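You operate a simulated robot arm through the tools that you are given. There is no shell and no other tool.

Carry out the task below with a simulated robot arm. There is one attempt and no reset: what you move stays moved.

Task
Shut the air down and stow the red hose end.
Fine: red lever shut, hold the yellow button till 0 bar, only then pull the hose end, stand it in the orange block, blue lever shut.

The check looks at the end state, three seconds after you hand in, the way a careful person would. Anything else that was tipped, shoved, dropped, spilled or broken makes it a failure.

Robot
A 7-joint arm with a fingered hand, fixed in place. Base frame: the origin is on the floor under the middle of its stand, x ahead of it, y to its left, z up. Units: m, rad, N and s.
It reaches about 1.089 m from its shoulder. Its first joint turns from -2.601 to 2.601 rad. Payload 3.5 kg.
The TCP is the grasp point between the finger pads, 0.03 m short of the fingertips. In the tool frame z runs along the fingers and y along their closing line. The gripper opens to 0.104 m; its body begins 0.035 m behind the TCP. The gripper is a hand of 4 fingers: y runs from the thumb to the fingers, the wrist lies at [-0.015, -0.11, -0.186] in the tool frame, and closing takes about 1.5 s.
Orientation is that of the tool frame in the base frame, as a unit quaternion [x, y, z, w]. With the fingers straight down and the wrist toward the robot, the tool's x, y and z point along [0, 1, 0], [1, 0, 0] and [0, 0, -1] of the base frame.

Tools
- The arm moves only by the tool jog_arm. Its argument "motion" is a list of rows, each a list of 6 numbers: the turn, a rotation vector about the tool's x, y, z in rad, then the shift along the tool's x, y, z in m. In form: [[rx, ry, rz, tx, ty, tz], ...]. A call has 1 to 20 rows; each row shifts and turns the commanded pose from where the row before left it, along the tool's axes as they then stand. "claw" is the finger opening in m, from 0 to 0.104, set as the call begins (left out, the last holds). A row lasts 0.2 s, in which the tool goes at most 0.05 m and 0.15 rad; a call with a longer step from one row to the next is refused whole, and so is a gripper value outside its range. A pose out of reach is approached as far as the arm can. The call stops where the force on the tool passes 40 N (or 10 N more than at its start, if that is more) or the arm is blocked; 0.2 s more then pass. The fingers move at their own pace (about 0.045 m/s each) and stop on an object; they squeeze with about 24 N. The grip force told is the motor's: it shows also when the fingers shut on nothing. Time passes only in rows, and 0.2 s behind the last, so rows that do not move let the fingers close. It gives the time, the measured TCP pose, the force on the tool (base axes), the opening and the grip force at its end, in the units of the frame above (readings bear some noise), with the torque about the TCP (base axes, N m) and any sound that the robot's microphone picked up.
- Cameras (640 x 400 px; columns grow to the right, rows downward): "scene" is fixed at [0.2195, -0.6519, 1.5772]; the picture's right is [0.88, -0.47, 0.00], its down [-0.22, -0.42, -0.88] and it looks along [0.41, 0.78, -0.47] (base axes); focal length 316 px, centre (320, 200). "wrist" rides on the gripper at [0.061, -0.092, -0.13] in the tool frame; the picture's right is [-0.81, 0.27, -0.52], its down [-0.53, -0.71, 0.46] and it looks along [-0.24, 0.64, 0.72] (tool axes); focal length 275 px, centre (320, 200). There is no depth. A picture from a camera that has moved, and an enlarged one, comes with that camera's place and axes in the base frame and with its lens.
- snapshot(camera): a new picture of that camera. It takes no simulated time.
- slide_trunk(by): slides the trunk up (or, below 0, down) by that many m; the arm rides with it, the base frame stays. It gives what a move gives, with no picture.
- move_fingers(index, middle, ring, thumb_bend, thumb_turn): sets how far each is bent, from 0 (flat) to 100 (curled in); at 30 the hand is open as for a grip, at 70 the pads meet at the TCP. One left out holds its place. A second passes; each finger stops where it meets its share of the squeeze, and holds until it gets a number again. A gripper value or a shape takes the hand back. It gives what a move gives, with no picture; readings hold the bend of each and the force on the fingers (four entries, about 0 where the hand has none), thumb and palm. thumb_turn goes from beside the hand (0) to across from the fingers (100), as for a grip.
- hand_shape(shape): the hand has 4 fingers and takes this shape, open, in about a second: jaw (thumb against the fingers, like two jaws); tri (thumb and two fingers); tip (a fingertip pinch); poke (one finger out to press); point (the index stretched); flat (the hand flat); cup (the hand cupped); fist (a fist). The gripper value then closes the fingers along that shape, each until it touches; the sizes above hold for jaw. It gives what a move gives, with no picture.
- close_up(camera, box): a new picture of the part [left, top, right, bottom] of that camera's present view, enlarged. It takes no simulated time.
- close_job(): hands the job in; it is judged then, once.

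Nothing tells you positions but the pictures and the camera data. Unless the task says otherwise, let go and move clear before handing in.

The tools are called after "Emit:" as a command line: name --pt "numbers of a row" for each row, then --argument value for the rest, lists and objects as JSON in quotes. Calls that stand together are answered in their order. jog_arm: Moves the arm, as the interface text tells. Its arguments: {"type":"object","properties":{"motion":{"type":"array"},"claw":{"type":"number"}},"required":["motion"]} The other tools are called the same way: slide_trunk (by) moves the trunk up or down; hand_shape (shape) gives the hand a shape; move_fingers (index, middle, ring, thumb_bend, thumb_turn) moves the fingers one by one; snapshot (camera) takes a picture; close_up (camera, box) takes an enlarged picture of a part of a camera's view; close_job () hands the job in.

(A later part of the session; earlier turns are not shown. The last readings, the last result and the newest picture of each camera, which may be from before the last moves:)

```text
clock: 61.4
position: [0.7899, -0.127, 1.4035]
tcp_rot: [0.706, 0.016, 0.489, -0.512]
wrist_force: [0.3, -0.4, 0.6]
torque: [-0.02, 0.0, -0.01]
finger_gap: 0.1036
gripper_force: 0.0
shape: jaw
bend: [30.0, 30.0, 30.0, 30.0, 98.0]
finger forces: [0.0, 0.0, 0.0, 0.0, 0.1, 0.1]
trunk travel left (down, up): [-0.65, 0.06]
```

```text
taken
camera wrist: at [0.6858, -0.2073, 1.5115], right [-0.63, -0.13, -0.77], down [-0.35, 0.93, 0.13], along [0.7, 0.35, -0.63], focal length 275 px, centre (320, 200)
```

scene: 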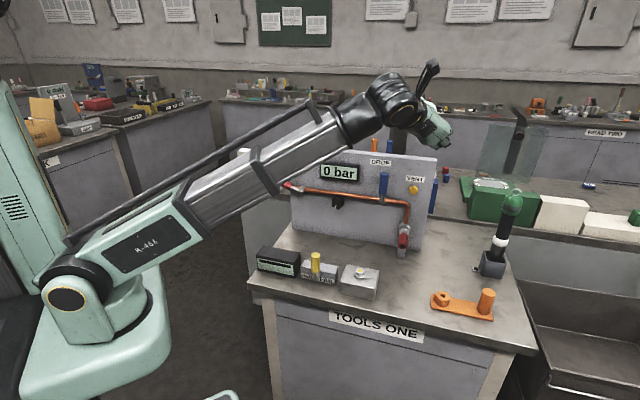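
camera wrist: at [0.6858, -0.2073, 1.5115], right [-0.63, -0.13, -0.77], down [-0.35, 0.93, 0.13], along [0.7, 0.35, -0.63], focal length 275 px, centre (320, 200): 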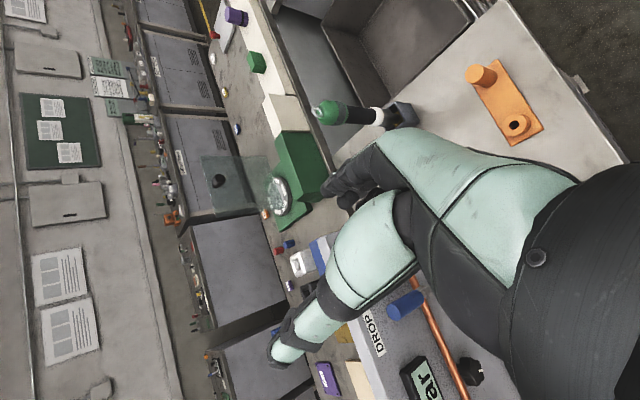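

The hand is open and rolled 45°, well above the bench. I'll come straight down to just above hose height, still about 10 cm in front of the hose tip.

Emit:
jog_arm --pt "-0.0212 0.0212 0 -0.0318 0.0318 0" --pt "0 0 0 -0.0318 0.0318 0" --pt "0 0 0 -0.0318 0.0318 0" --pt "0 0 0 -0.0318 0.0318 0" --pt "0 0 0 -0.0318 0.0318 0" --pt "0 0 0 -0.0318 0.0318 0" --pt "0 0 0 -0.0318 0.0318 0" --pt "0 0 0 -0.0318 0.0318 0" --pt "0 0 0 0 0 0"

Emit:
snapshot --camera "scene"

Emit:
snapshot --camera "wrist"

```text
clock: 63.4
position: [0.7959, -0.1247, 1.0441]
tcp_rot: [0.706, 0.005, 0.497, -0.505]
wrist_force: [-0.5, -1.1, -0.3]
torque: [0.02, 0.0, 0.02]
finger_gap: 0.1038
gripper_force: 0.0
shape: jaw
bend: [30.0, 30.0, 30.0, 30.0, 98.0]
finger forces: [0.1, 0.1, 0.1, 0.1, 0.1, 0.1]
trunk travel left (down, up): [-0.65, 0.06]
```

```text
taken
```

scene: 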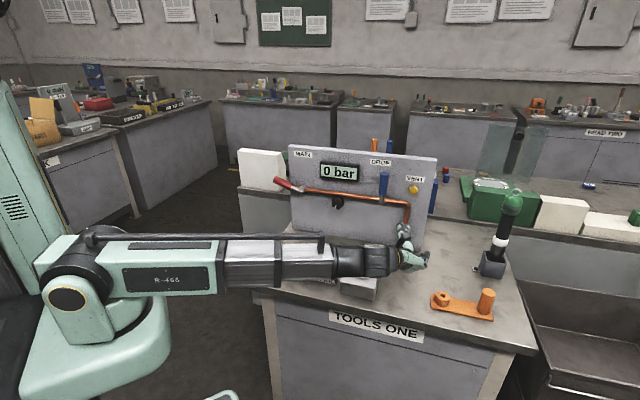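

```text
taken
camera wrist: at [0.6885, -0.2036, 1.1514], right [-0.63, -0.11, -0.77], down [-0.32, 0.94, 0.13], along [0.71, 0.33, -0.63], focal length 275 px, centre (320, 200)
```

wrist: 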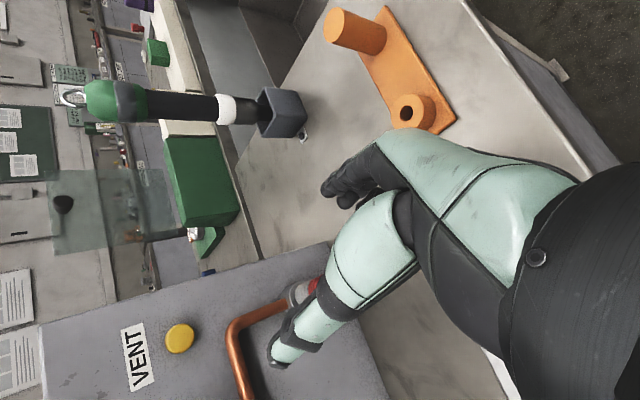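

The hose is partly hidden by the thumb, but my estimate of its line is consistent (hand offset about 1.5 cm to its right and 9 cm above). I'll lower onto its axis, stopping about 5 cm short of the hose tip.

Emit:
jog_arm --pt "0 0 0 -0.0253 0.0181 0.008" --pt "0 0 0 -0.0253 0.0181 0.008" --pt "0 0 0 -0.0253 0.0181 0.008" --pt "0 0 0 0 0 0"

Emit:
snapshot --camera "scene"

Emit:
close_up --camera "scene" --box '[340, 180, 460, 300]'

Emit:
snapshot --camera "wrist"

```text
clock: 64.4
position: [0.7988, -0.095, 0.9537]
tcp_rot: [0.706, 0.006, 0.496, -0.505]
wrist_force: [0.6, 0.6, 0.1]
torque: [0.02, 0.02, 0.0]
finger_gap: 0.1038
gripper_force: 0.1
shape: jaw
bend: [30.0, 30.0, 30.0, 30.0, 98.0]
finger forces: [0.0, 0.1, 0.1, 0.1, 0.0, 0.0]
trunk travel left (down, up): [-0.65, 0.06]
```

```text
taken
```

scene: 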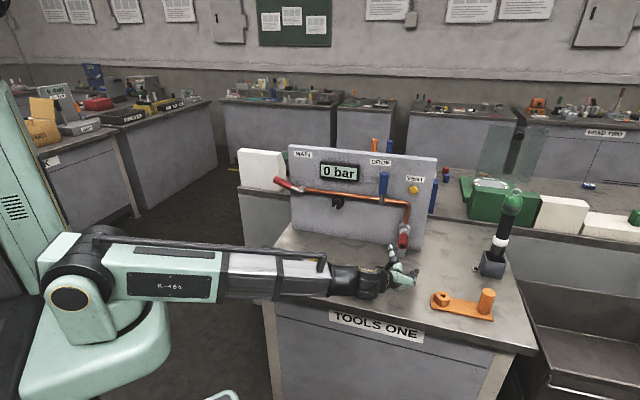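

```text
3.33 times, centred on (400, 240) of scene
camera zoom: at [0.2195, -0.6519, 1.5772], right [0.88, -0.47, 0.0], down [-0.22, -0.42, -0.88], along [0.41, 0.78, -0.47], focal length 1054 px, centre (53, 67)
```

zoom: 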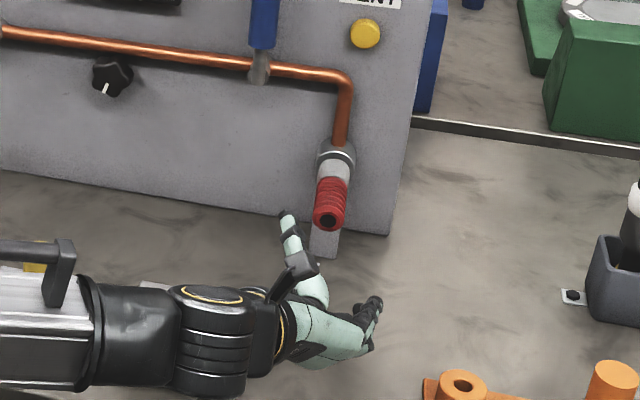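

```text
taken
camera wrist: at [0.6917, -0.174, 1.0607], right [-0.63, -0.11, -0.77], down [-0.32, 0.94, 0.13], along [0.71, 0.33, -0.63], focal length 275 px, centre (320, 200)
```

wrist: 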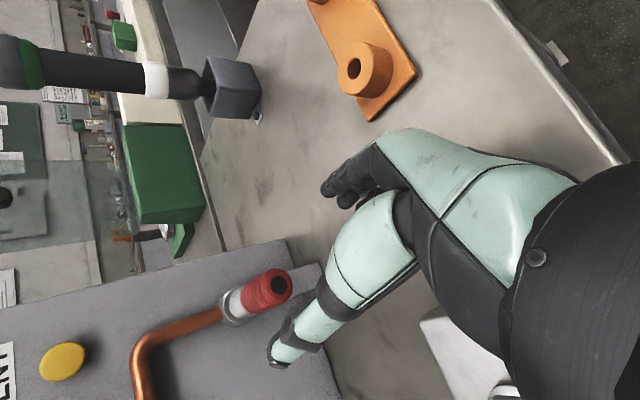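

The hose tip sits at tool x≈-0.008, y≈0, so I'm nicely on axis; the hose droops about 7–8° toward its free end. I'll pitch the hand to match and advance around it with the fingers open.

Emit:
jog_arm --pt "0.085 0.085 0 -0.0057 0.0057 0" --pt "0 0 0 -0.0014 0.0014 0.0308" --pt "0 0 0 -0.0014 0.0014 0.0308" --pt "0 0 0 0 0 0"

Emit:
snapshot --camera "wrist"

Emit:
close_up --camera "scene" --box '[350, 190, 450, 290]'

```text
clock: 65.4
position: [0.8392, -0.0502, 0.9488]
tcp_rot: [0.662, 0.006, 0.524, -0.535]
wrist_force: [-0.1, -0.3, -0.4]
torque: [-0.01, 0.0, 0.01]
finger_gap: 0.1039
gripper_force: 0.1
shape: jaw
bend: [30.0, 30.0, 30.0, 30.0, 98.0]
finger forces: [0.0, 0.0, 0.0, 0.0, 0.0, 0.0]
trunk travel left (down, up): [-0.65, 0.06]
```

```text
taken
camera wrist: at [0.7242, -0.1372, 1.04], right [-0.56, -0.04, -0.83], down [-0.33, 0.93, 0.18], along [0.76, 0.38, -0.53], focal length 275 px, centre (320, 200)
```

wrist: 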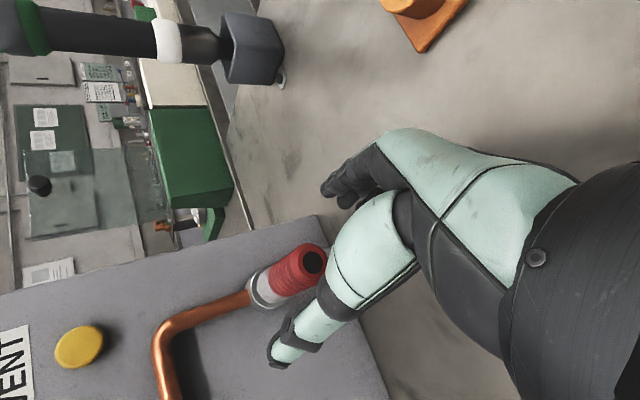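

```text
4.00 times, centred on (400, 240) of scene
camera zoom: at [0.2195, -0.6519, 1.5772], right [0.88, -0.47, 0.0], down [-0.22, -0.42, -0.88], along [0.41, 0.78, -0.47], focal length 1264 px, centre (0, 40)
```

zoom: 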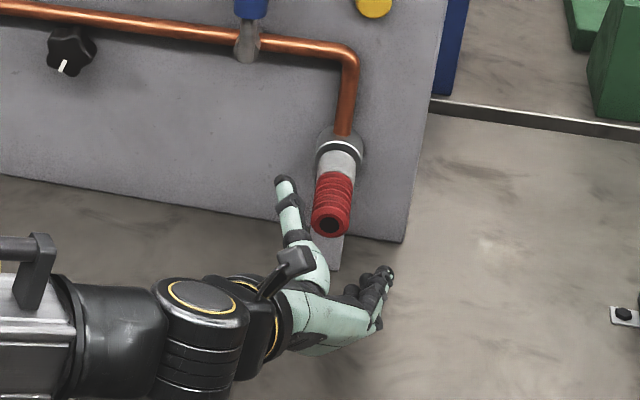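

Alignment is now within a few millimetres along the whole hose (tool x≈-0.006, y≈0.003). I'll advance the rest of the way so the pads straddle the red part, then check before closing.

Emit:
jog_arm --pt "0 0 0 0 0.0015 0.03" --pt "0 0 0 0 0.0015 0.03" --pt "0 0 0 0 0 0"

Emit:
snapshot --camera "wrist"

Emit:
close_up --camera "scene" --box '[350, 190, 450, 290]'

```text
clock: 66.2
position: [0.8837, -0.0076, 0.9547]
tcp_rot: [0.662, 0.005, 0.524, -0.535]
wrist_force: [0.2, -0.9, 0.5]
torque: [0.01, 0.03, 0.01]
finger_gap: 0.1038
gripper_force: 0.1
shape: jaw
bend: [30.0, 30.0, 30.0, 30.0, 98.0]
finger forces: [0.0, 0.0, 0.1, 0.0, 0.0, 0.0]
trunk travel left (down, up): [-0.65, 0.06]
```

```text
taken
camera wrist: at [0.7688, -0.0954, 1.0456], right [-0.56, -0.04, -0.83], down [-0.33, 0.93, 0.18], along [0.76, 0.38, -0.53], focal length 275 px, centre (320, 200)
```

wrist: 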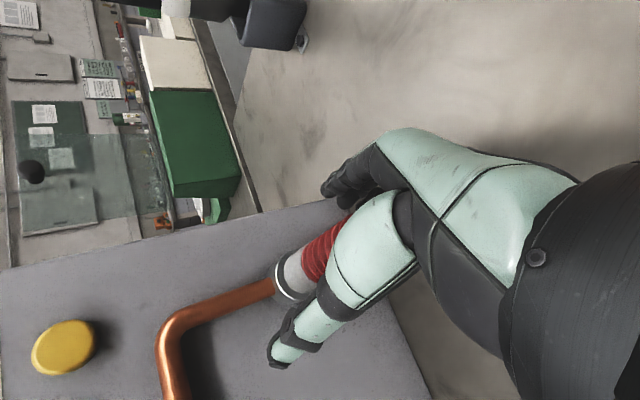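

```text
4.00 times, centred on (400, 240) of scene
camera zoom: at [0.2195, -0.6519, 1.5772], right [0.88, -0.47, 0.0], down [-0.22, -0.42, -0.88], along [0.41, 0.78, -0.47], focal length 1264 px, centre (0, 40)
```

zoom: 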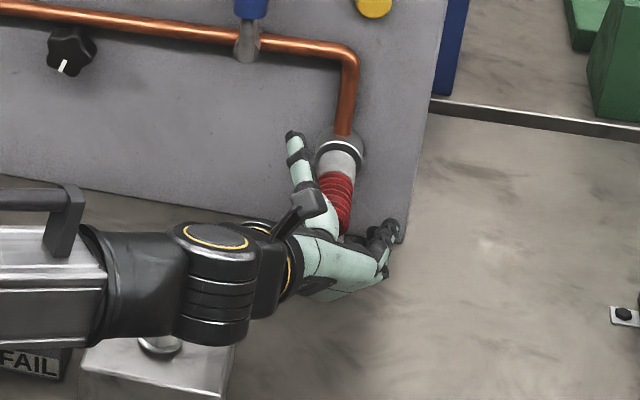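

The hand straddles the red grip with its pads over the middle of it. Closing the fingers gently until they stop on it.

Emit:
jog_arm --pt "0 0 0 0 0 0" --pt "0 0 0 0 0 0" --pt "0 0 0 0 0 0" --pt "0 0 0 0 0 0" --pt "0 0 0 0 0 0" --pt "0 0 0 0 0 0" --pt "0 0 0 0 0 0" --pt "0 0 0 0 0 0" --pt "0 0 0 0 0 0" --claw 0

Emit:
snapshot --camera "wrist"

Emit:
close_up --camera "scene" --box '[350, 190, 450, 290]'

```text
clock: 68.2
position: [0.8844, -0.0082, 0.9555]
tcp_rot: [0.662, 0.006, 0.525, -0.535]
wrist_force: [4.3, -1.3, 3.5]
torque: [0.04, -0.09, -0.14]
finger_gap: 0.0104
gripper_force: 24.1
shape: jaw
bend: [70.0, 59.0, 63.0, 76.0, 100.0]
finger forces: [0.0, 6.6, 3.6, 0.0, 18.9, 0.0]
trunk travel left (down, up): [-0.65, 0.06]
```

```text
taken
camera wrist: at [0.7689, -0.0958, 1.0456], right [-0.56, -0.04, -0.83], down [-0.33, 0.93, 0.18], along [0.76, 0.38, -0.53], focal length 275 px, centre (320, 200)
```

wrist: 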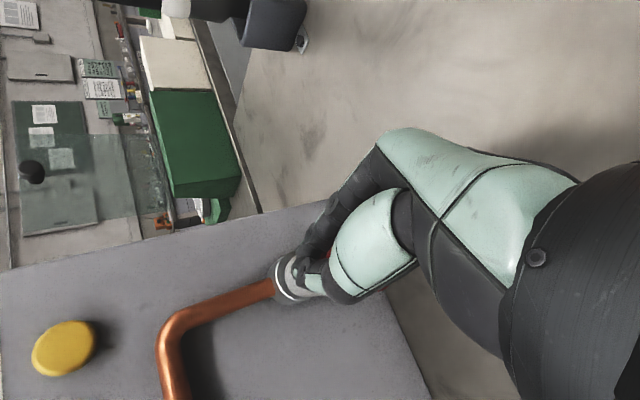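

```text
4.00 times, centred on (400, 240) of scene
camera zoom: at [0.2195, -0.6519, 1.5772], right [0.88, -0.47, 0.0], down [-0.22, -0.42, -0.88], along [0.41, 0.78, -0.47], focal length 1264 px, centre (0, 40)
```

zoom: 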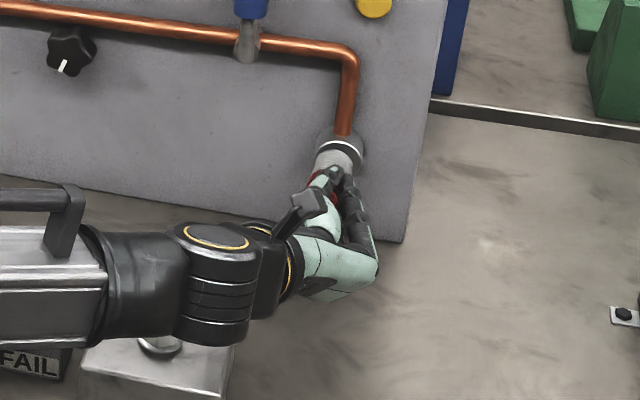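

The thumb, middle and ring fingers hold the hose end, but the index slid past beside it. I'll look closely at how it sits before deciding whether to regrip.

Emit:
close_up --camera "scene" --box '[390, 215, 430, 265]'

Emit:
close_up --camera "wrist" --box '[240, 180, 400, 320]'

```text
8.00 times, centred on (410, 240) of scene
camera zoom: at [0.2195, -0.6519, 1.5772], right [0.88, -0.47, 0.0], down [-0.22, -0.42, -0.88], along [0.41, 0.78, -0.47], focal length 2528 px, centre (-400, -120)
```

zoom: 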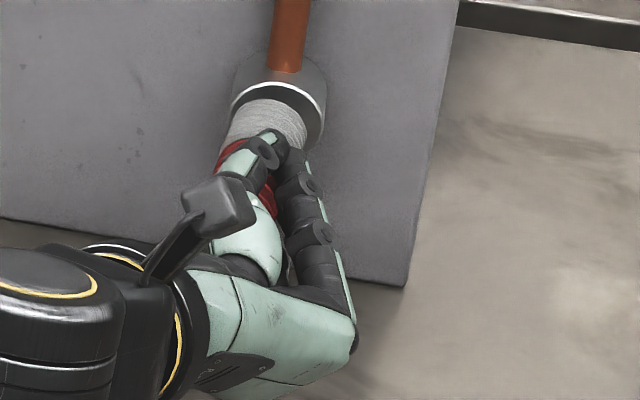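

```text
2.86 times, centred on (320, 250) of wrist
camera zoom: at [0.7689, -0.0958, 1.0456], right [-0.56, -0.04, -0.83], down [-0.33, 0.93, 0.18], along [0.76, 0.38, -0.53], focal length 786 px, centre (320, 57)
```

zoom: 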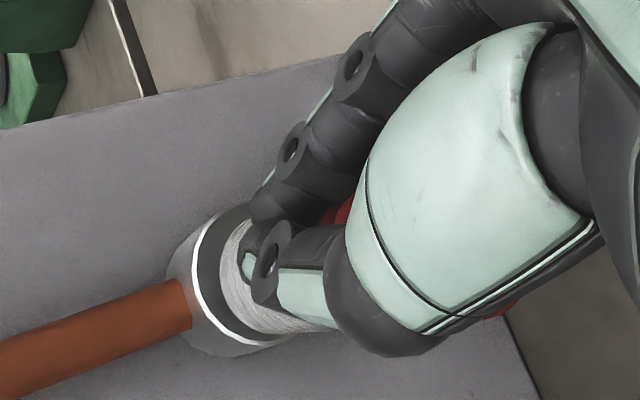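

The thumb and index closed over the upper side of the hose, so it sits too far to the ring-finger side. I'll open, shift the hand about 13 mm down-left (tool -x), and grip again.

Emit:
jog_arm --pt "0 0 0 0 0 0" --pt "0 0 0 0 0 0" --pt "0 0 0 0 0 0" --pt "0 0 0 0 0 0" --pt "0 0 0 0 0 0" --pt "0 0 0 0 0 0" --pt "0 0 0 0 0 0" --pt "0 0 0 -0.007 0 0" --pt "0 0 0 -0.006 0 0" --pt "0 0 0 0 0 0" --claw 0.104

Emit:
close_up --camera "scene" --box '[380, 205, 430, 265]'

Emit:
close_up --camera "wrist" --box '[220, 160, 420, 340]'

```text
clock: 70.4
position: [0.8779, -0.0016, 0.9451]
tcp_rot: [0.662, 0.005, 0.526, -0.535]
wrist_force: [0.6, 0.1, -0.5]
torque: [0.04, 0.01, -0.02]
finger_gap: 0.1038
gripper_force: 0.0
shape: jaw
bend: [30.0, 30.0, 30.0, 30.0, 98.0]
finger forces: [0.0, 0.0, 0.0, 0.1, 0.0, 0.0]
trunk travel left (down, up): [-0.65, 0.06]
```

```text
6.67 times, centred on (405, 235) of scene
camera zoom: at [0.2195, -0.6519, 1.5772], right [0.88, -0.47, 0.0], down [-0.22, -0.42, -0.88], along [0.41, 0.78, -0.47], focal length 2107 px, centre (-247, -33)
```

zoom: 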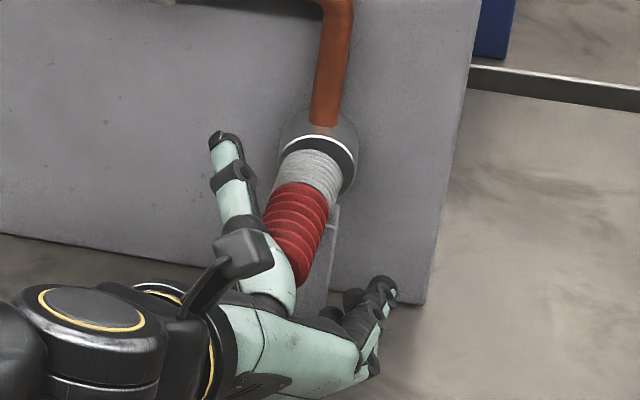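

```text
2.22 times, centred on (320, 250) of wrist
camera zoom: at [0.7625, -0.0885, 1.0357], right [-0.56, -0.04, -0.83], down [-0.33, 0.93, 0.18], along [0.76, 0.38, -0.53], focal length 612 px, centre (320, 89)
```

zoom: 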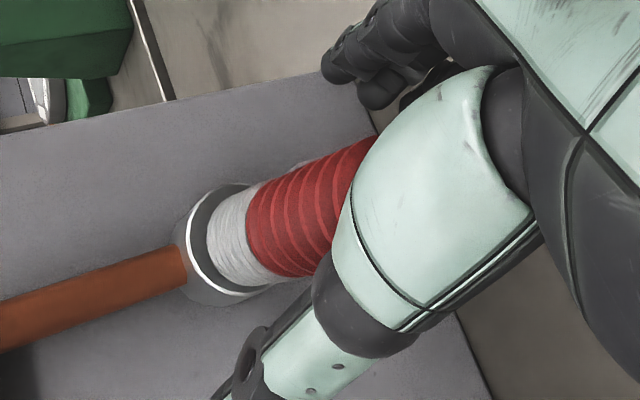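

The hose end pivots a little in its socket and now leans slightly, but it lies between the index and middle finger, opposite the thumb. Closing again.

Emit:
jog_arm --pt "0 0 0 0 0 0" --pt "0 0 0 0 0 0" --pt "0 0 0 0 0 0" --pt "0 0 0 0 0 0" --pt "0 0 0 0 0 0" --pt "0 0 0 0 0 0" --pt "0 0 0 0 0 0" --pt "0 0 0 0 0 0" --pt "0 0 0 0 0 0" --claw 0

Emit:
close_up --camera "scene" --box '[380, 205, 430, 265]'

Emit:
close_up --camera "wrist" --box '[220, 160, 420, 340]'

```text
clock: 72.4
position: [0.8774, -0.0, 0.9455]
tcp_rot: [0.662, 0.005, 0.524, -0.536]
wrist_force: [1.2, -0.4, 3.4]
torque: [0.03, 0.0, -0.05]
finger_gap: 0.0254
gripper_force: 23.7
shape: jaw
bend: [73.0, 60.0, 66.0, 74.0, 100.0]
finger forces: [12.6, 6.5, 0.0, 0.0, 21.2, 0.1]
trunk travel left (down, up): [-0.65, 0.06]
```

```text
6.67 times, centred on (405, 235) of scene
camera zoom: at [0.2195, -0.6519, 1.5772], right [0.88, -0.47, 0.0], down [-0.22, -0.42, -0.88], along [0.41, 0.78, -0.47], focal length 2107 px, centre (-247, -33)
```

zoom: 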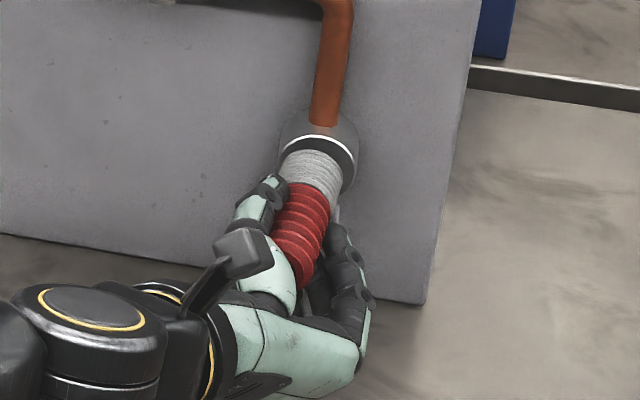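

```text
2.22 times, centred on (320, 250) of wrist
camera zoom: at [0.7624, -0.0886, 1.0361], right [-0.56, -0.04, -0.83], down [-0.33, 0.93, 0.18], along [0.76, 0.38, -0.53], focal length 612 px, centre (320, 89)
```

zoom: 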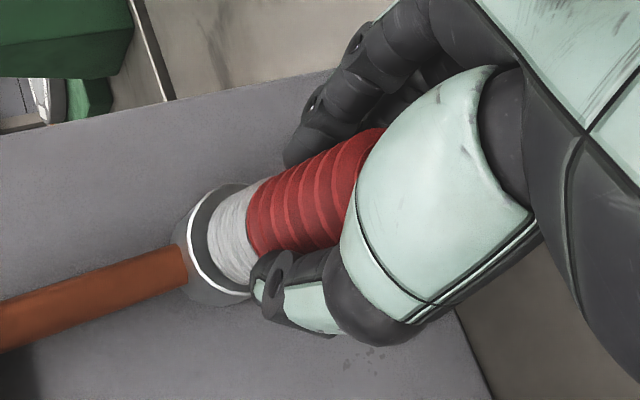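

Now index, middle and thumb share the load evenly, but the finger gap (25 mm) says the pads sit slightly off the hose's widest line. I'll open briefly, shift 6 mm back, and regrip for a safer hold.

Emit:
jog_arm --pt "0 0 0 0 0 0" --pt "0 0 0 0 0 0" --pt "0 0 0 0 0 0" --pt "0 0 0 0 0 0" --pt "0 0 0 0.006 0 0" --pt "0 0 0 0 0 0" --claw 0.07

Emit:
jog_arm --pt "0 0 0 0 0 0" --pt "0 0 0 0 0 0" --pt "0 0 0 0 0 0" --pt "0 0 0 0 0 0" --pt "0 0 0 0 0 0" --pt "0 0 0 0 0 0" --pt "0 0 0 0 0 0" --claw 0

Emit:
close_up --camera "scene" --box '[380, 205, 430, 265]'

Emit:
close_up --camera "wrist" --box '[220, 160, 420, 340]'

```text
clock: 73.8
position: [0.8798, -0.006, 0.9499]
tcp_rot: [0.662, 0.006, 0.525, -0.535]
wrist_force: [0.6, 0.2, -1.0]
torque: [0.0, -0.01, -0.01]
finger_gap: 0.0696
gripper_force: 0.1
shape: jaw
bend: [28.0, 38.0, 35.0, 60.0, 100.0]
finger forces: [0.0, 0.0, 0.0, 0.0, 0.0, 0.1]
trunk travel left (down, up): [-0.65, 0.06]
```

```text
clock: 75.4
position: [0.8806, -0.0054, 0.9497]
tcp_rot: [0.662, 0.006, 0.525, -0.535]
wrist_force: [1.9, 0.1, 5.5]
torque: [0.03, -0.01, -0.1]
finger_gap: 0.0234
gripper_force: 24.5
shape: jaw
bend: [73.0, 58.0, 66.0, 74.0, 100.0]
finger forces: [11.4, 7.0, 0.1, 0.0, 20.1, 0.1]
trunk travel left (down, up): [-0.65, 0.06]
```

```text
6.67 times, centred on (405, 235) of scene
camera zoom: at [0.2195, -0.6519, 1.5772], right [0.88, -0.47, 0.0], down [-0.22, -0.42, -0.88], along [0.41, 0.78, -0.47], focal length 2107 px, centre (-247, -33)
```

zoom: 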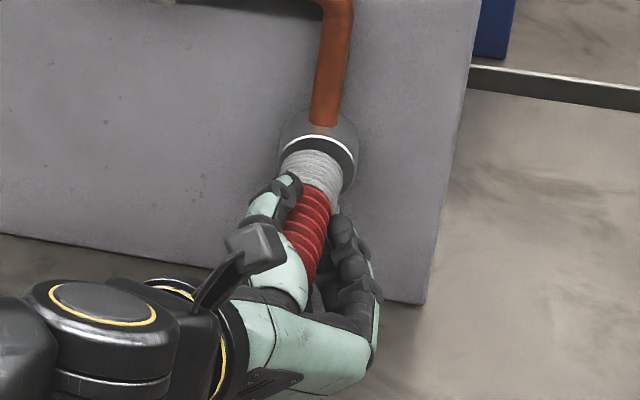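

```text
2.22 times, centred on (320, 250) of wrist
camera zoom: at [0.765, -0.0929, 1.0403], right [-0.56, -0.04, -0.83], down [-0.33, 0.93, 0.18], along [0.76, 0.38, -0.53], focal length 612 px, centre (320, 89)
```

zoom: 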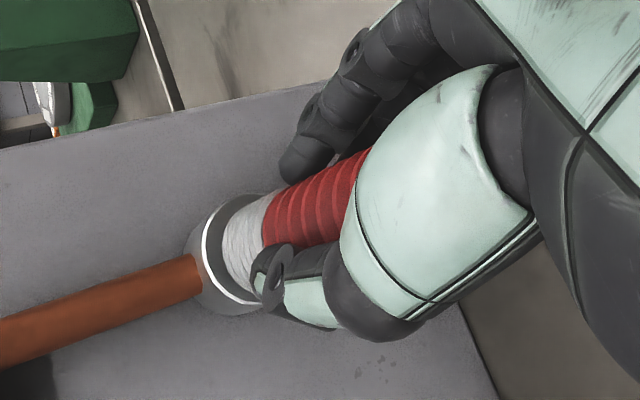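

The grip is balanced (index 11 N, middle 7 N, thumb 20 N). I'll pull straight back in small steps and watch the force.

Emit:
jog_arm --pt "0 0 0 0 0 -0.006" --pt "0 0 0 0 0 -0.006" --pt "0 0 0 0 0 -0.006" --pt "0 0 0 0 0 -0.006" --pt "0 0 0 0 0 0"

Emit:
close_up --camera "scene" --box '[380, 205, 430, 265]'

Emit:
close_up --camera "wrist" --box '[220, 160, 420, 340]'

```text
clock: 76.6
position: [0.8622, -0.0243, 0.9462]
tcp_rot: [0.663, 0.006, 0.524, -0.535]
wrist_force: [0.1, -0.1, 0.2]
torque: [-0.04, 0.01, 0.02]
finger_gap: 0.0232
gripper_force: 23.9
shape: jaw
bend: [72.0, 58.0, 66.0, 75.0, 100.0]
finger forces: [10.6, 8.8, 0.0, 0.0, 18.9, 0.1]
trunk travel left (down, up): [-0.65, 0.06]
```

```text
6.67 times, centred on (405, 235) of scene
camera zoom: at [0.2195, -0.6519, 1.5772], right [0.88, -0.47, 0.0], down [-0.22, -0.42, -0.88], along [0.41, 0.78, -0.47], focal length 2107 px, centre (-247, -33)
```

zoom: 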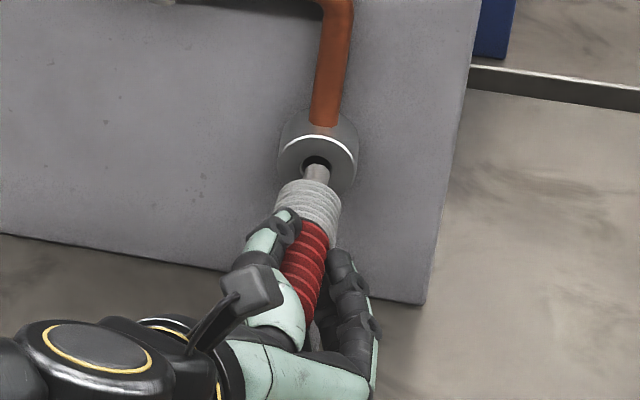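

```text
2.22 times, centred on (320, 250) of wrist
camera zoom: at [0.7475, -0.1118, 1.0369], right [-0.56, -0.04, -0.83], down [-0.33, 0.93, 0.18], along [0.76, 0.38, -0.53], focal length 612 px, centre (320, 89)
```

zoom: 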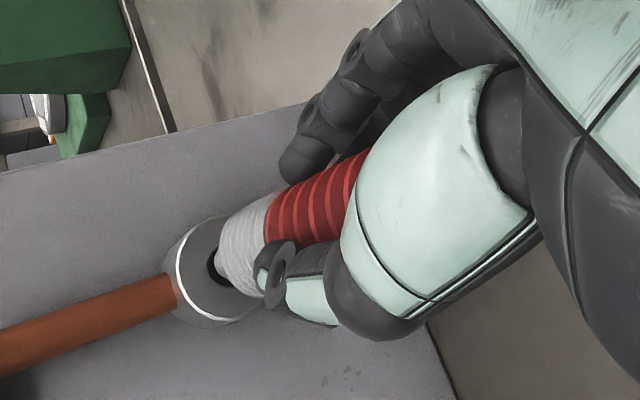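

It slides out freely, showing a thin metal plug (about 12–14 mm) that should fit the orange socket's hole. I'll keep pulling straight back until the plug is clear.

Emit:
jog_arm --pt "0 0 0 0 0 -0.01" --pt "0 0 0 0 0 -0.01" --pt "0 0 0 0 0 -0.01" --pt "0 0 0 0 0 -0.01" --pt "0 0 0 0 0 0"

Emit:
close_up --camera "scene" --box '[370, 205, 430, 275]'

Emit:
close_up --camera "wrist" --box '[220, 160, 420, 340]'

```text
clock: 77.8
position: [0.8359, -0.0521, 0.9394]
tcp_rot: [0.662, 0.005, 0.525, -0.535]
wrist_force: [0.2, -0.1, 0.3]
torque: [-0.02, 0.0, 0.0]
finger_gap: 0.0229
gripper_force: 24.0
shape: jaw
bend: [72.0, 58.0, 66.0, 75.0, 100.0]
finger forces: [10.6, 8.7, 0.1, 0.0, 18.6, 0.0]
trunk travel left (down, up): [-0.65, 0.06]
```

```text
5.71 times, centred on (400, 240) of scene
camera zoom: at [0.2195, -0.6519, 1.5772], right [0.88, -0.47, 0.0], down [-0.22, -0.42, -0.88], along [0.41, 0.78, -0.47], focal length 1806 px, centre (-137, -29)
```

zoom: 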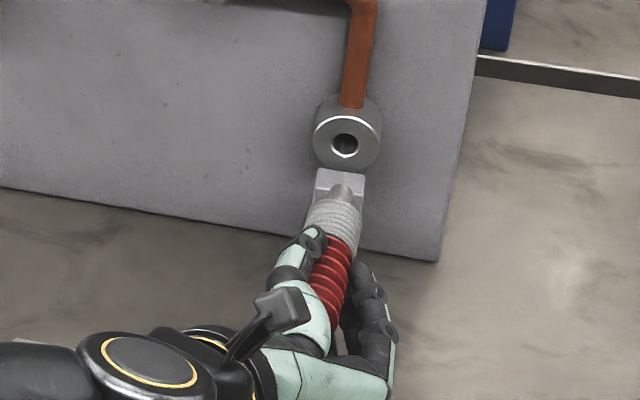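

```text
2.22 times, centred on (320, 250) of wrist
camera zoom: at [0.7206, -0.14, 1.0301], right [-0.56, -0.04, -0.83], down [-0.33, 0.93, 0.18], along [0.76, 0.38, -0.53], focal length 612 px, centre (320, 89)
```

zoom: 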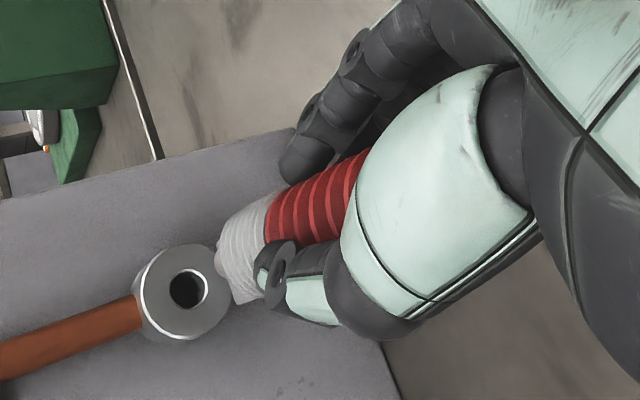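

The hose end is out of its socket and firmly held. I'll draw back a little more, then lift it clear and away from the panel.

Emit:
jog_arm --pt "0 0 0 0 0 -0.025" --pt "0 0 0 0.02 -0.014 -0.02" --pt "0 0 0 0.0331 -0.0208 -0.01" --pt "0 0 0 0.0331 -0.0208 -0.005" --pt "0 0 0 0.0331 -0.0208 0" --pt "0 0 0 0.0331 -0.0208 0" --pt "0 0 0 0 0 0"

Emit:
snapshot --camera "scene"

Emit:
snapshot --camera "wrist"

```text
clock: 79.4
position: [0.8081, -0.1375, 1.1093]
tcp_rot: [0.661, 0.005, 0.526, -0.535]
wrist_force: [-0.7, 0.0, -1.5]
torque: [-0.03, -0.01, 0.0]
finger_gap: 0.0232
gripper_force: 24.2
shape: jaw
bend: [72.0, 58.0, 66.0, 75.0, 100.0]
finger forces: [10.1, 8.9, 0.2, 0.1, 18.2, 0.0]
trunk travel left (down, up): [-0.65, 0.06]
```

```text
taken
```

scene: 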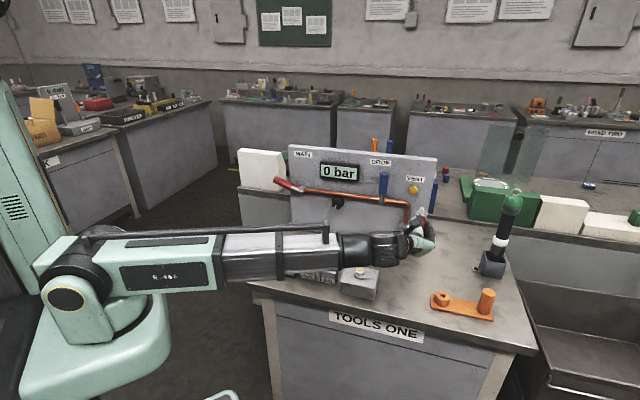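

```text
taken
camera wrist: at [0.6922, -0.2236, 1.1989], right [-0.56, -0.04, -0.83], down [-0.33, 0.93, 0.18], along [0.76, 0.38, -0.53], focal length 275 px, centre (320, 200)
```

wrist: 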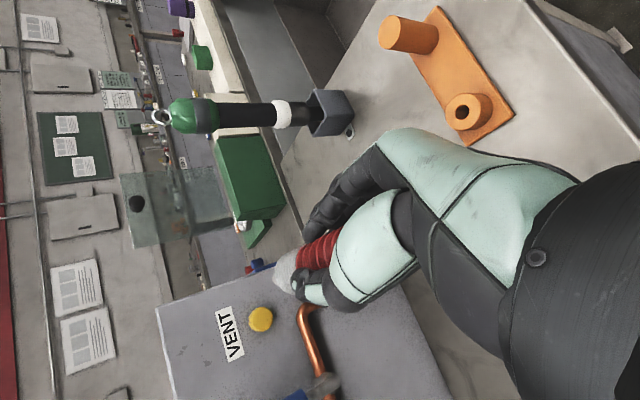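

Now I'll turn the hand so the plug points straight down, in two halves, about 1.7 rad in all around the panel's horizontal axis.

Emit:
jog_arm --pt "-0.1001 -0.0997 0 0 0 0" --pt "-0.1001 -0.0997 0 0 0 0" --pt "-0.1001 -0.0997 0 0 0 0" --pt "-0.1001 -0.0997 0 0 0 0" --pt "-0.1001 -0.0997 0 0 0 0" --pt "-0.1001 -0.0997 0 0 0 0" --pt "0 0 0 0 0 0"

Emit:
snapshot --camera "scene"

```text
clock: 81.0
position: [0.8067, -0.1367, 1.108]
tcp_rot: [0.912, 0.007, 0.288, -0.292]
wrist_force: [-0.7, 0.7, -0.5]
torque: [-0.01, 0.01, 0.0]
finger_gap: 0.0226
gripper_force: 24.4
shape: jaw
bend: [72.0, 58.0, 71.0, 76.0, 100.0]
finger forces: [9.6, 8.0, 1.6, 0.1, 18.6, 0.0]
trunk travel left (down, up): [-0.65, 0.06]
```

```text
taken
```

scene: 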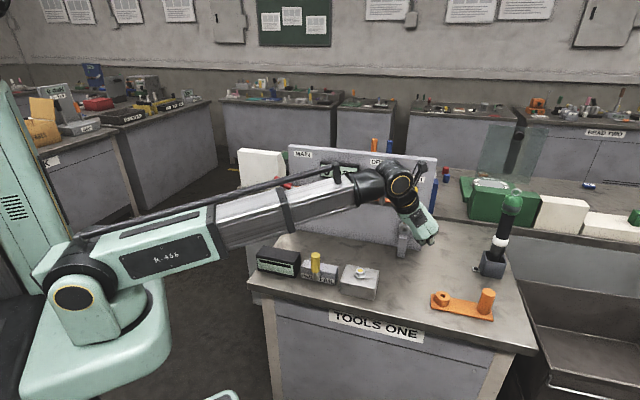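

Emit:
jog_arm --pt "-0.1001 -0.0997 0 0 0 0" --pt "-0.1001 -0.0997 0 0 0 0" --pt "-0.1001 -0.0997 0 0 0 0" --pt "-0.1001 -0.0997 0 0 0 0" --pt "-0.1001 -0.0997 0 0 0 0" --pt "-0.1001 -0.0997 0 0 0 0" --pt "0 0 0 0 0 0"

Emit:
snapshot --camera "scene"

Emit:
snapshot --camera "wrist"

Emit:
close_up --camera "scene" --box '[370, 170, 470, 270]'

```text
clock: 82.6
position: [0.8078, -0.1378, 1.1084]
tcp_rot: [1.0, 0.007, 0.0, 0.002]
wrist_force: [0.7, -0.1, -0.3]
torque: [0.0, -0.01, 0.02]
finger_gap: 0.0227
gripper_force: 24.9
shape: jaw
bend: [72.0, 58.0, 71.0, 76.0, 100.0]
finger forces: [9.4, 7.7, 1.8, 0.0, 18.4, 0.1]
trunk travel left (down, up): [-0.65, 0.06]
```

```text
taken
```

scene: 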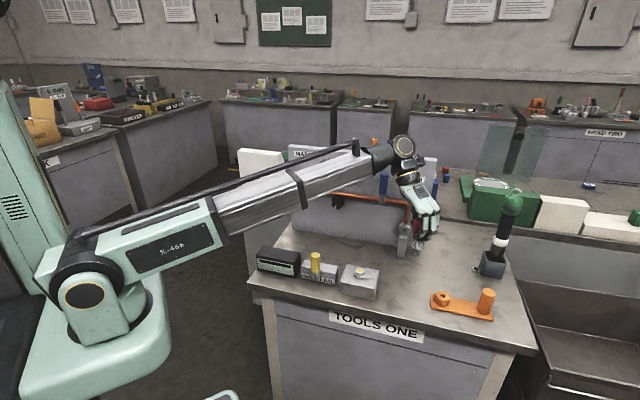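

```text
taken
camera wrist: at [0.8662, -0.044, 1.238], right [-0.81, -0.28, 0.52], down [-0.54, 0.7, -0.46], along [-0.23, -0.65, -0.72], focal length 275 px, centre (320, 200)
```

wrist: 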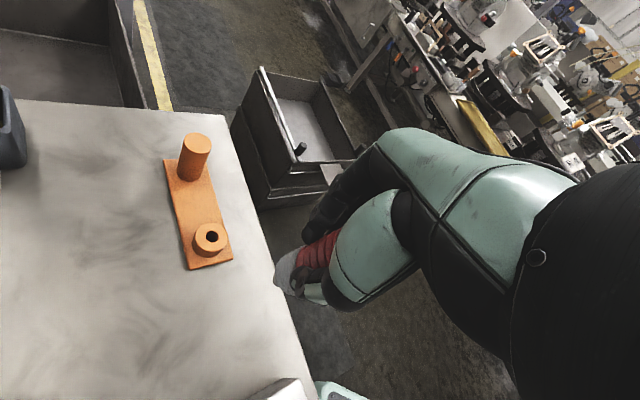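

```text
4.00 times, centred on (420, 220) of scene
camera zoom: at [0.2195, -0.6519, 1.5772], right [0.88, -0.47, 0.0], down [-0.22, -0.42, -0.88], along [0.41, 0.78, -0.47], focal length 1264 px, centre (-80, 120)
```

zoom: 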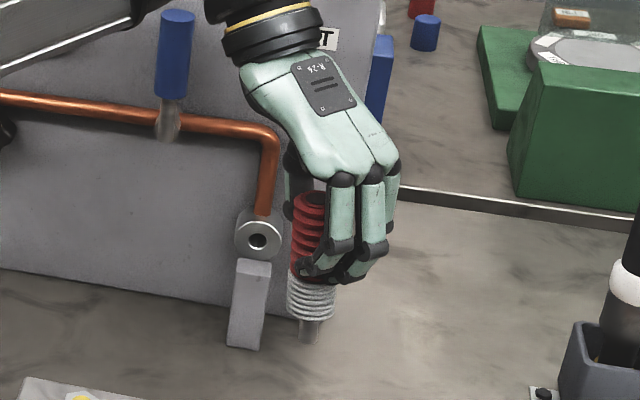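

The plug now points down and is clearly visible. I'll zoom in to measure how the hose end leans in the hand and where exactly the plug's end is.

Emit:
close_up --camera "scene" --box '[405, 205, 445, 265]'

Emit:
close_up --camera "wrist" --box '[240, 190, 400, 320]'

Emit:
close_up --camera "wrist" --box '[150, 120, 250, 280]'

```text
6.67 times, centred on (425, 235) of scene
camera zoom: at [0.2195, -0.6519, 1.5772], right [0.88, -0.47, 0.0], down [-0.22, -0.42, -0.88], along [0.41, 0.78, -0.47], focal length 2107 px, centre (-380, -33)
```

zoom: 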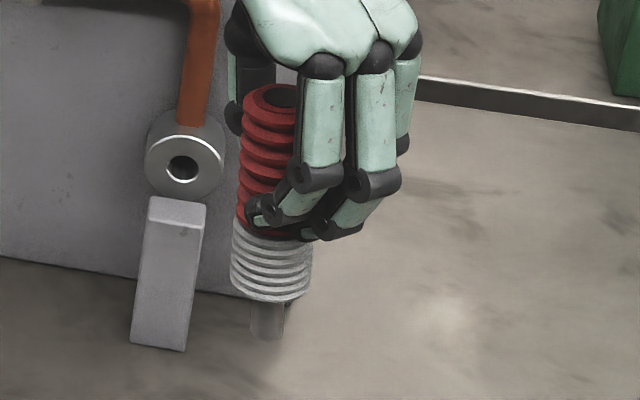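

```text
3.08 times, centred on (320, 255) of wrist
camera zoom: at [0.8662, -0.044, 1.238], right [-0.81, -0.28, 0.52], down [-0.54, 0.7, -0.46], along [-0.23, -0.65, -0.72], focal length 847 px, centre (320, 31)
```

zoom: 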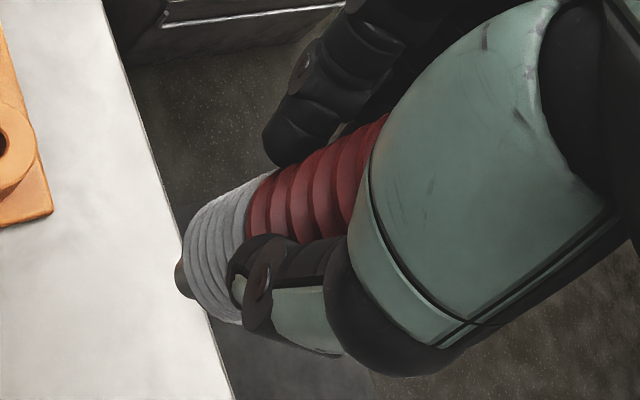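

```text
2.50 times, centred on (200, 200) of wrist
camera zoom: at [0.8662, -0.044, 1.238], right [-0.81, -0.28, 0.52], down [-0.54, 0.7, -0.46], along [-0.23, -0.65, -0.72], focal length 688 px, centre (620, 200)
```

zoom: 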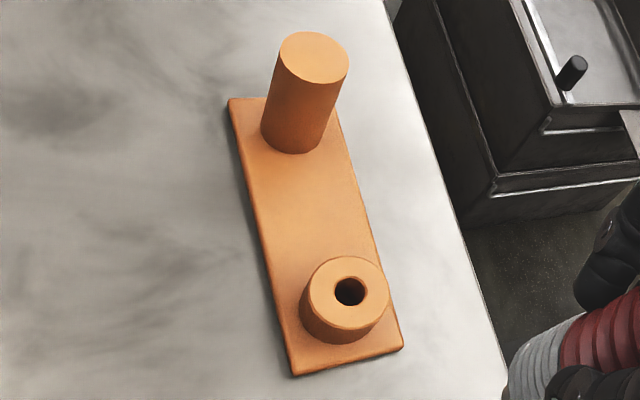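

The hose end leans a few degrees in the grip, but one viewpoint can't resolve it fully. I'll turn the hand 45° about the vertical here and measure the lean from a second angle.

Emit:
jog_arm --pt "0 0 -0.131 0 0 0" --pt "0 0 -0.131 0 0 0" --pt "0 0 -0.131 0 0 0" --pt "0 0 -0.131 0 0 0" --pt "0 0 -0.131 0 0 0" --pt "0 0 -0.131 0 0 0" --pt "0 0 0 0 0 0"

Emit:
close_up --camera "scene" --box '[400, 195, 450, 265]'

Emit:
snapshot --camera "wrist"

```text
clock: 84.2
position: [0.8072, -0.1372, 1.1097]
tcp_rot: [0.921, 0.391, 0.0, 0.002]
wrist_force: [0.5, 0.5, -0.8]
torque: [0.03, -0.01, -0.01]
finger_gap: 0.0228
gripper_force: 23.8
shape: jaw
bend: [72.0, 58.0, 71.0, 76.0, 100.0]
finger forces: [9.5, 7.7, 2.0, 0.1, 18.2, 0.1]
trunk travel left (down, up): [-0.65, 0.06]
```

```text
5.71 times, centred on (425, 230) of scene
camera zoom: at [0.2195, -0.6519, 1.5772], right [0.88, -0.47, 0.0], down [-0.22, -0.42, -0.88], along [0.41, 0.78, -0.47], focal length 1806 px, centre (-280, 29)
```

zoom: 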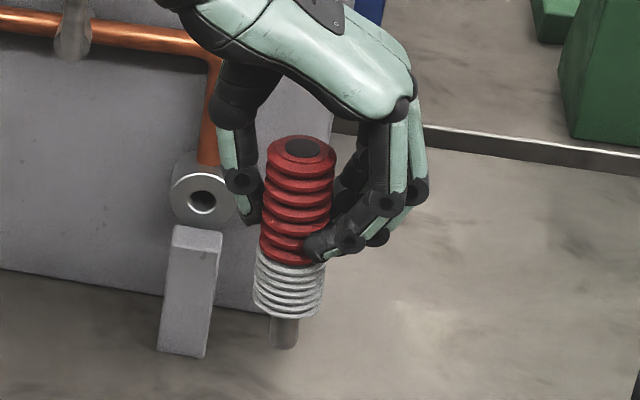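

```text
taken
camera wrist: at [0.7828, -0.0282, 1.2383], right [-0.37, -0.77, 0.52], down [-0.88, 0.11, -0.46], along [0.3, -0.62, -0.72], focal length 275 px, centre (320, 200)
```

wrist: 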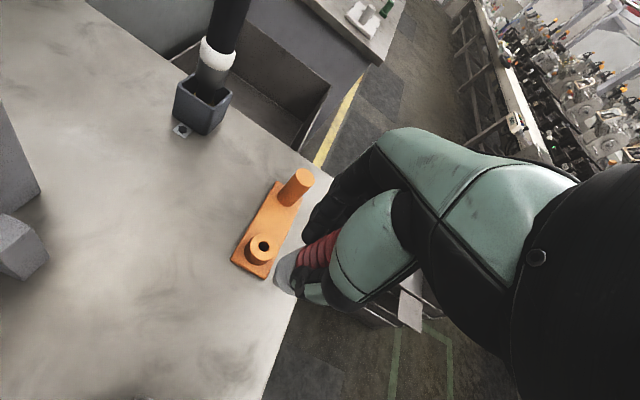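

From the two viewpoints, the hose axis leans about 0.08 rad in the hand, the plug's end is 9.5 cm below the TCP, and the orange socket hole is near (0.872, -0.207) with its top at z≈0.88. I'll tilt the hand to make the hose end vertical and bring the plug to about 3 cm above the hole.

Emit:
jog_arm --pt "0.068 -0.078 0 0 0 0" --pt "0 0 0 0.0037 0.025 0.0243" --pt "0 0 0 0.0037 0.025 0.0243" --pt "0 0 0 0.0037 0.025 0.0243" --pt "0 0 0 0.0036 0.025 0.0243" --pt "0 0 0 0 0 0" --pt "0 0 0 0 0 0"

Emit:
snapshot --camera "scene"

Emit:
close_up --camera "scene" --box '[410, 230, 510, 330]'

Emit:
snapshot --camera "wrist"

```text
clock: 85.8
position: [0.8769, -0.1953, 1.0046]
tcp_rot: [0.92, 0.39, -0.049, -0.015]
wrist_force: [-0.5, -1.2, -1.4]
torque: [0.02, 0.0, 0.01]
finger_gap: 0.0225
gripper_force: 24.0
shape: jaw
bend: [72.0, 58.0, 71.0, 76.0, 100.0]
finger forces: [9.6, 7.8, 2.1, 0.1, 18.2, 0.0]
trunk travel left (down, up): [-0.65, 0.06]
```

```text
taken
```

scene: 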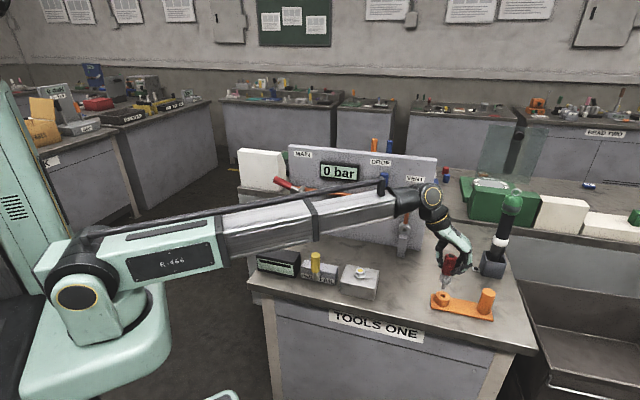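

```text
4.00 times, centred on (460, 280) of scene
camera zoom: at [0.2195, -0.6519, 1.5772], right [0.88, -0.47, 0.0], down [-0.22, -0.42, -0.88], along [0.41, 0.78, -0.47], focal length 1264 px, centre (-240, -120)
```

zoom: 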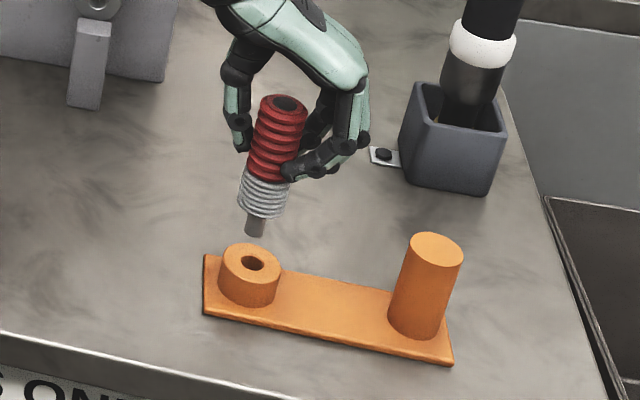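

```text
taken
camera wrist: at [0.867, -0.0857, 1.135], right [-0.31, -0.77, 0.56], down [-0.93, 0.11, -0.36], along [0.22, -0.63, -0.74], focal length 275 px, centre (320, 200)
```

wrist: 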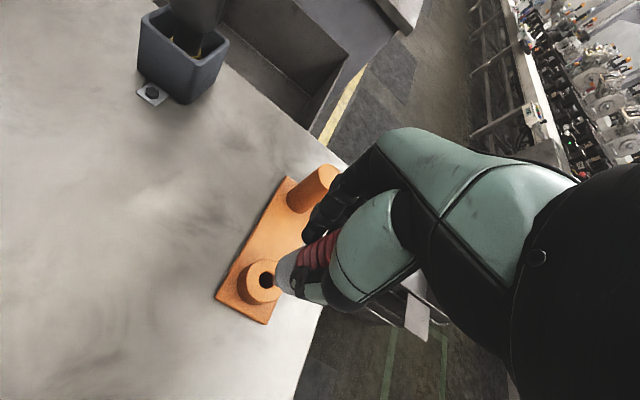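

The plug is hanging over the socket and looks close to vertical. I'll zoom in tightly from both cameras to compare the plug's end with the hole.

Emit:
close_up --camera "scene" --box '[425, 245, 475, 315]'

Emit:
close_up --camera "wrist" --box '[210, 210, 350, 330]'

```text
5.71 times, centred on (450, 280) of scene
camera zoom: at [0.2195, -0.6519, 1.5772], right [0.88, -0.47, 0.0], down [-0.22, -0.42, -0.88], along [0.41, 0.78, -0.47], focal length 1806 px, centre (-423, -257)
```

zoom: 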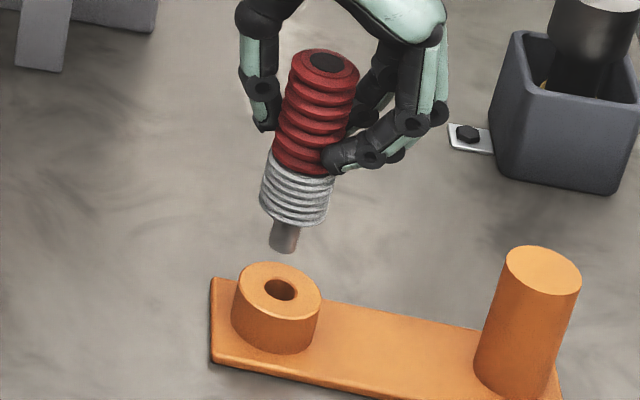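

```text
3.33 times, centred on (280, 270) of wrist
camera zoom: at [0.867, -0.0857, 1.135], right [-0.31, -0.77, 0.56], down [-0.93, 0.11, -0.36], along [0.22, -0.63, -0.74], focal length 918 px, centre (453, -33)
```

zoom: 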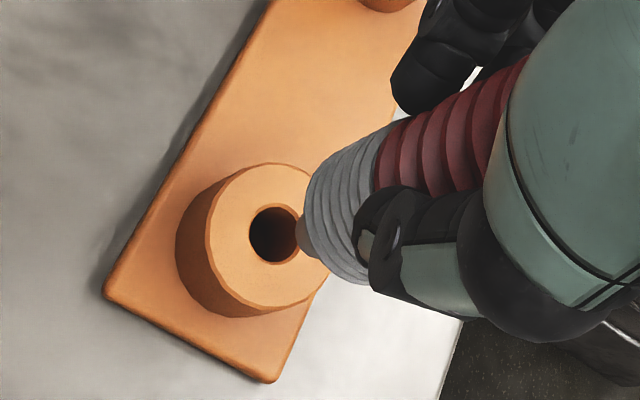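

Scene and wrist views agree: the plug is about 3 cm above the hole and needs to shift roughly 4.5 mm in +x and 2.5 mm in -y. I'll make that correction while lowering to about 1 cm above the ring.

Emit:
jog_arm --pt "0 0 0 0.0014 0.0031 0.0087" --pt "0 0 0 0.0013 0.0031 0.0087" --pt "0 0 0 0 0 0" --pt "0 0 0 0 0 0"

Emit:
close_up --camera "scene" --box '[430, 260, 470, 310]'

Emit:
close_up --camera "wrist" --box '[230, 230, 330, 320]'

```text
clock: 86.8
position: [0.8818, -0.1996, 0.9869]
tcp_rot: [0.92, 0.39, -0.049, -0.016]
wrist_force: [0.1, 0.3, -0.2]
torque: [-0.03, 0.0, -0.02]
finger_gap: 0.0226
gripper_force: 24.3
shape: jaw
bend: [72.0, 58.0, 71.0, 76.0, 100.0]
finger forces: [9.6, 7.8, 2.1, 0.1, 18.2, 0.0]
trunk travel left (down, up): [-0.65, 0.06]
```

```text
8.00 times, centred on (450, 285) of scene
camera zoom: at [0.2195, -0.6519, 1.5772], right [0.88, -0.47, 0.0], down [-0.22, -0.42, -0.88], along [0.41, 0.78, -0.47], focal length 2528 px, centre (-720, -480)
```

zoom: 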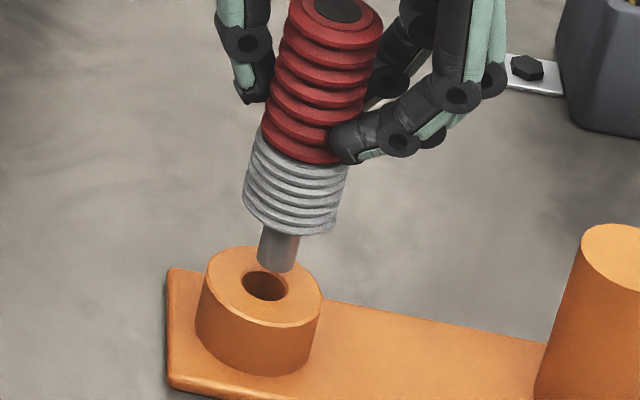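

```text
4.44 times, centred on (280, 275) of wrist
camera zoom: at [0.8722, -0.0889, 1.1173], right [-0.31, -0.77, 0.56], down [-0.93, 0.11, -0.36], along [0.22, -0.63, -0.74], focal length 1224 px, centre (498, -133)
```

zoom: 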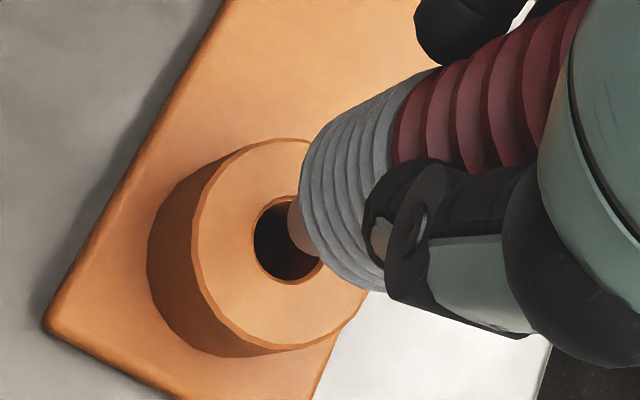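

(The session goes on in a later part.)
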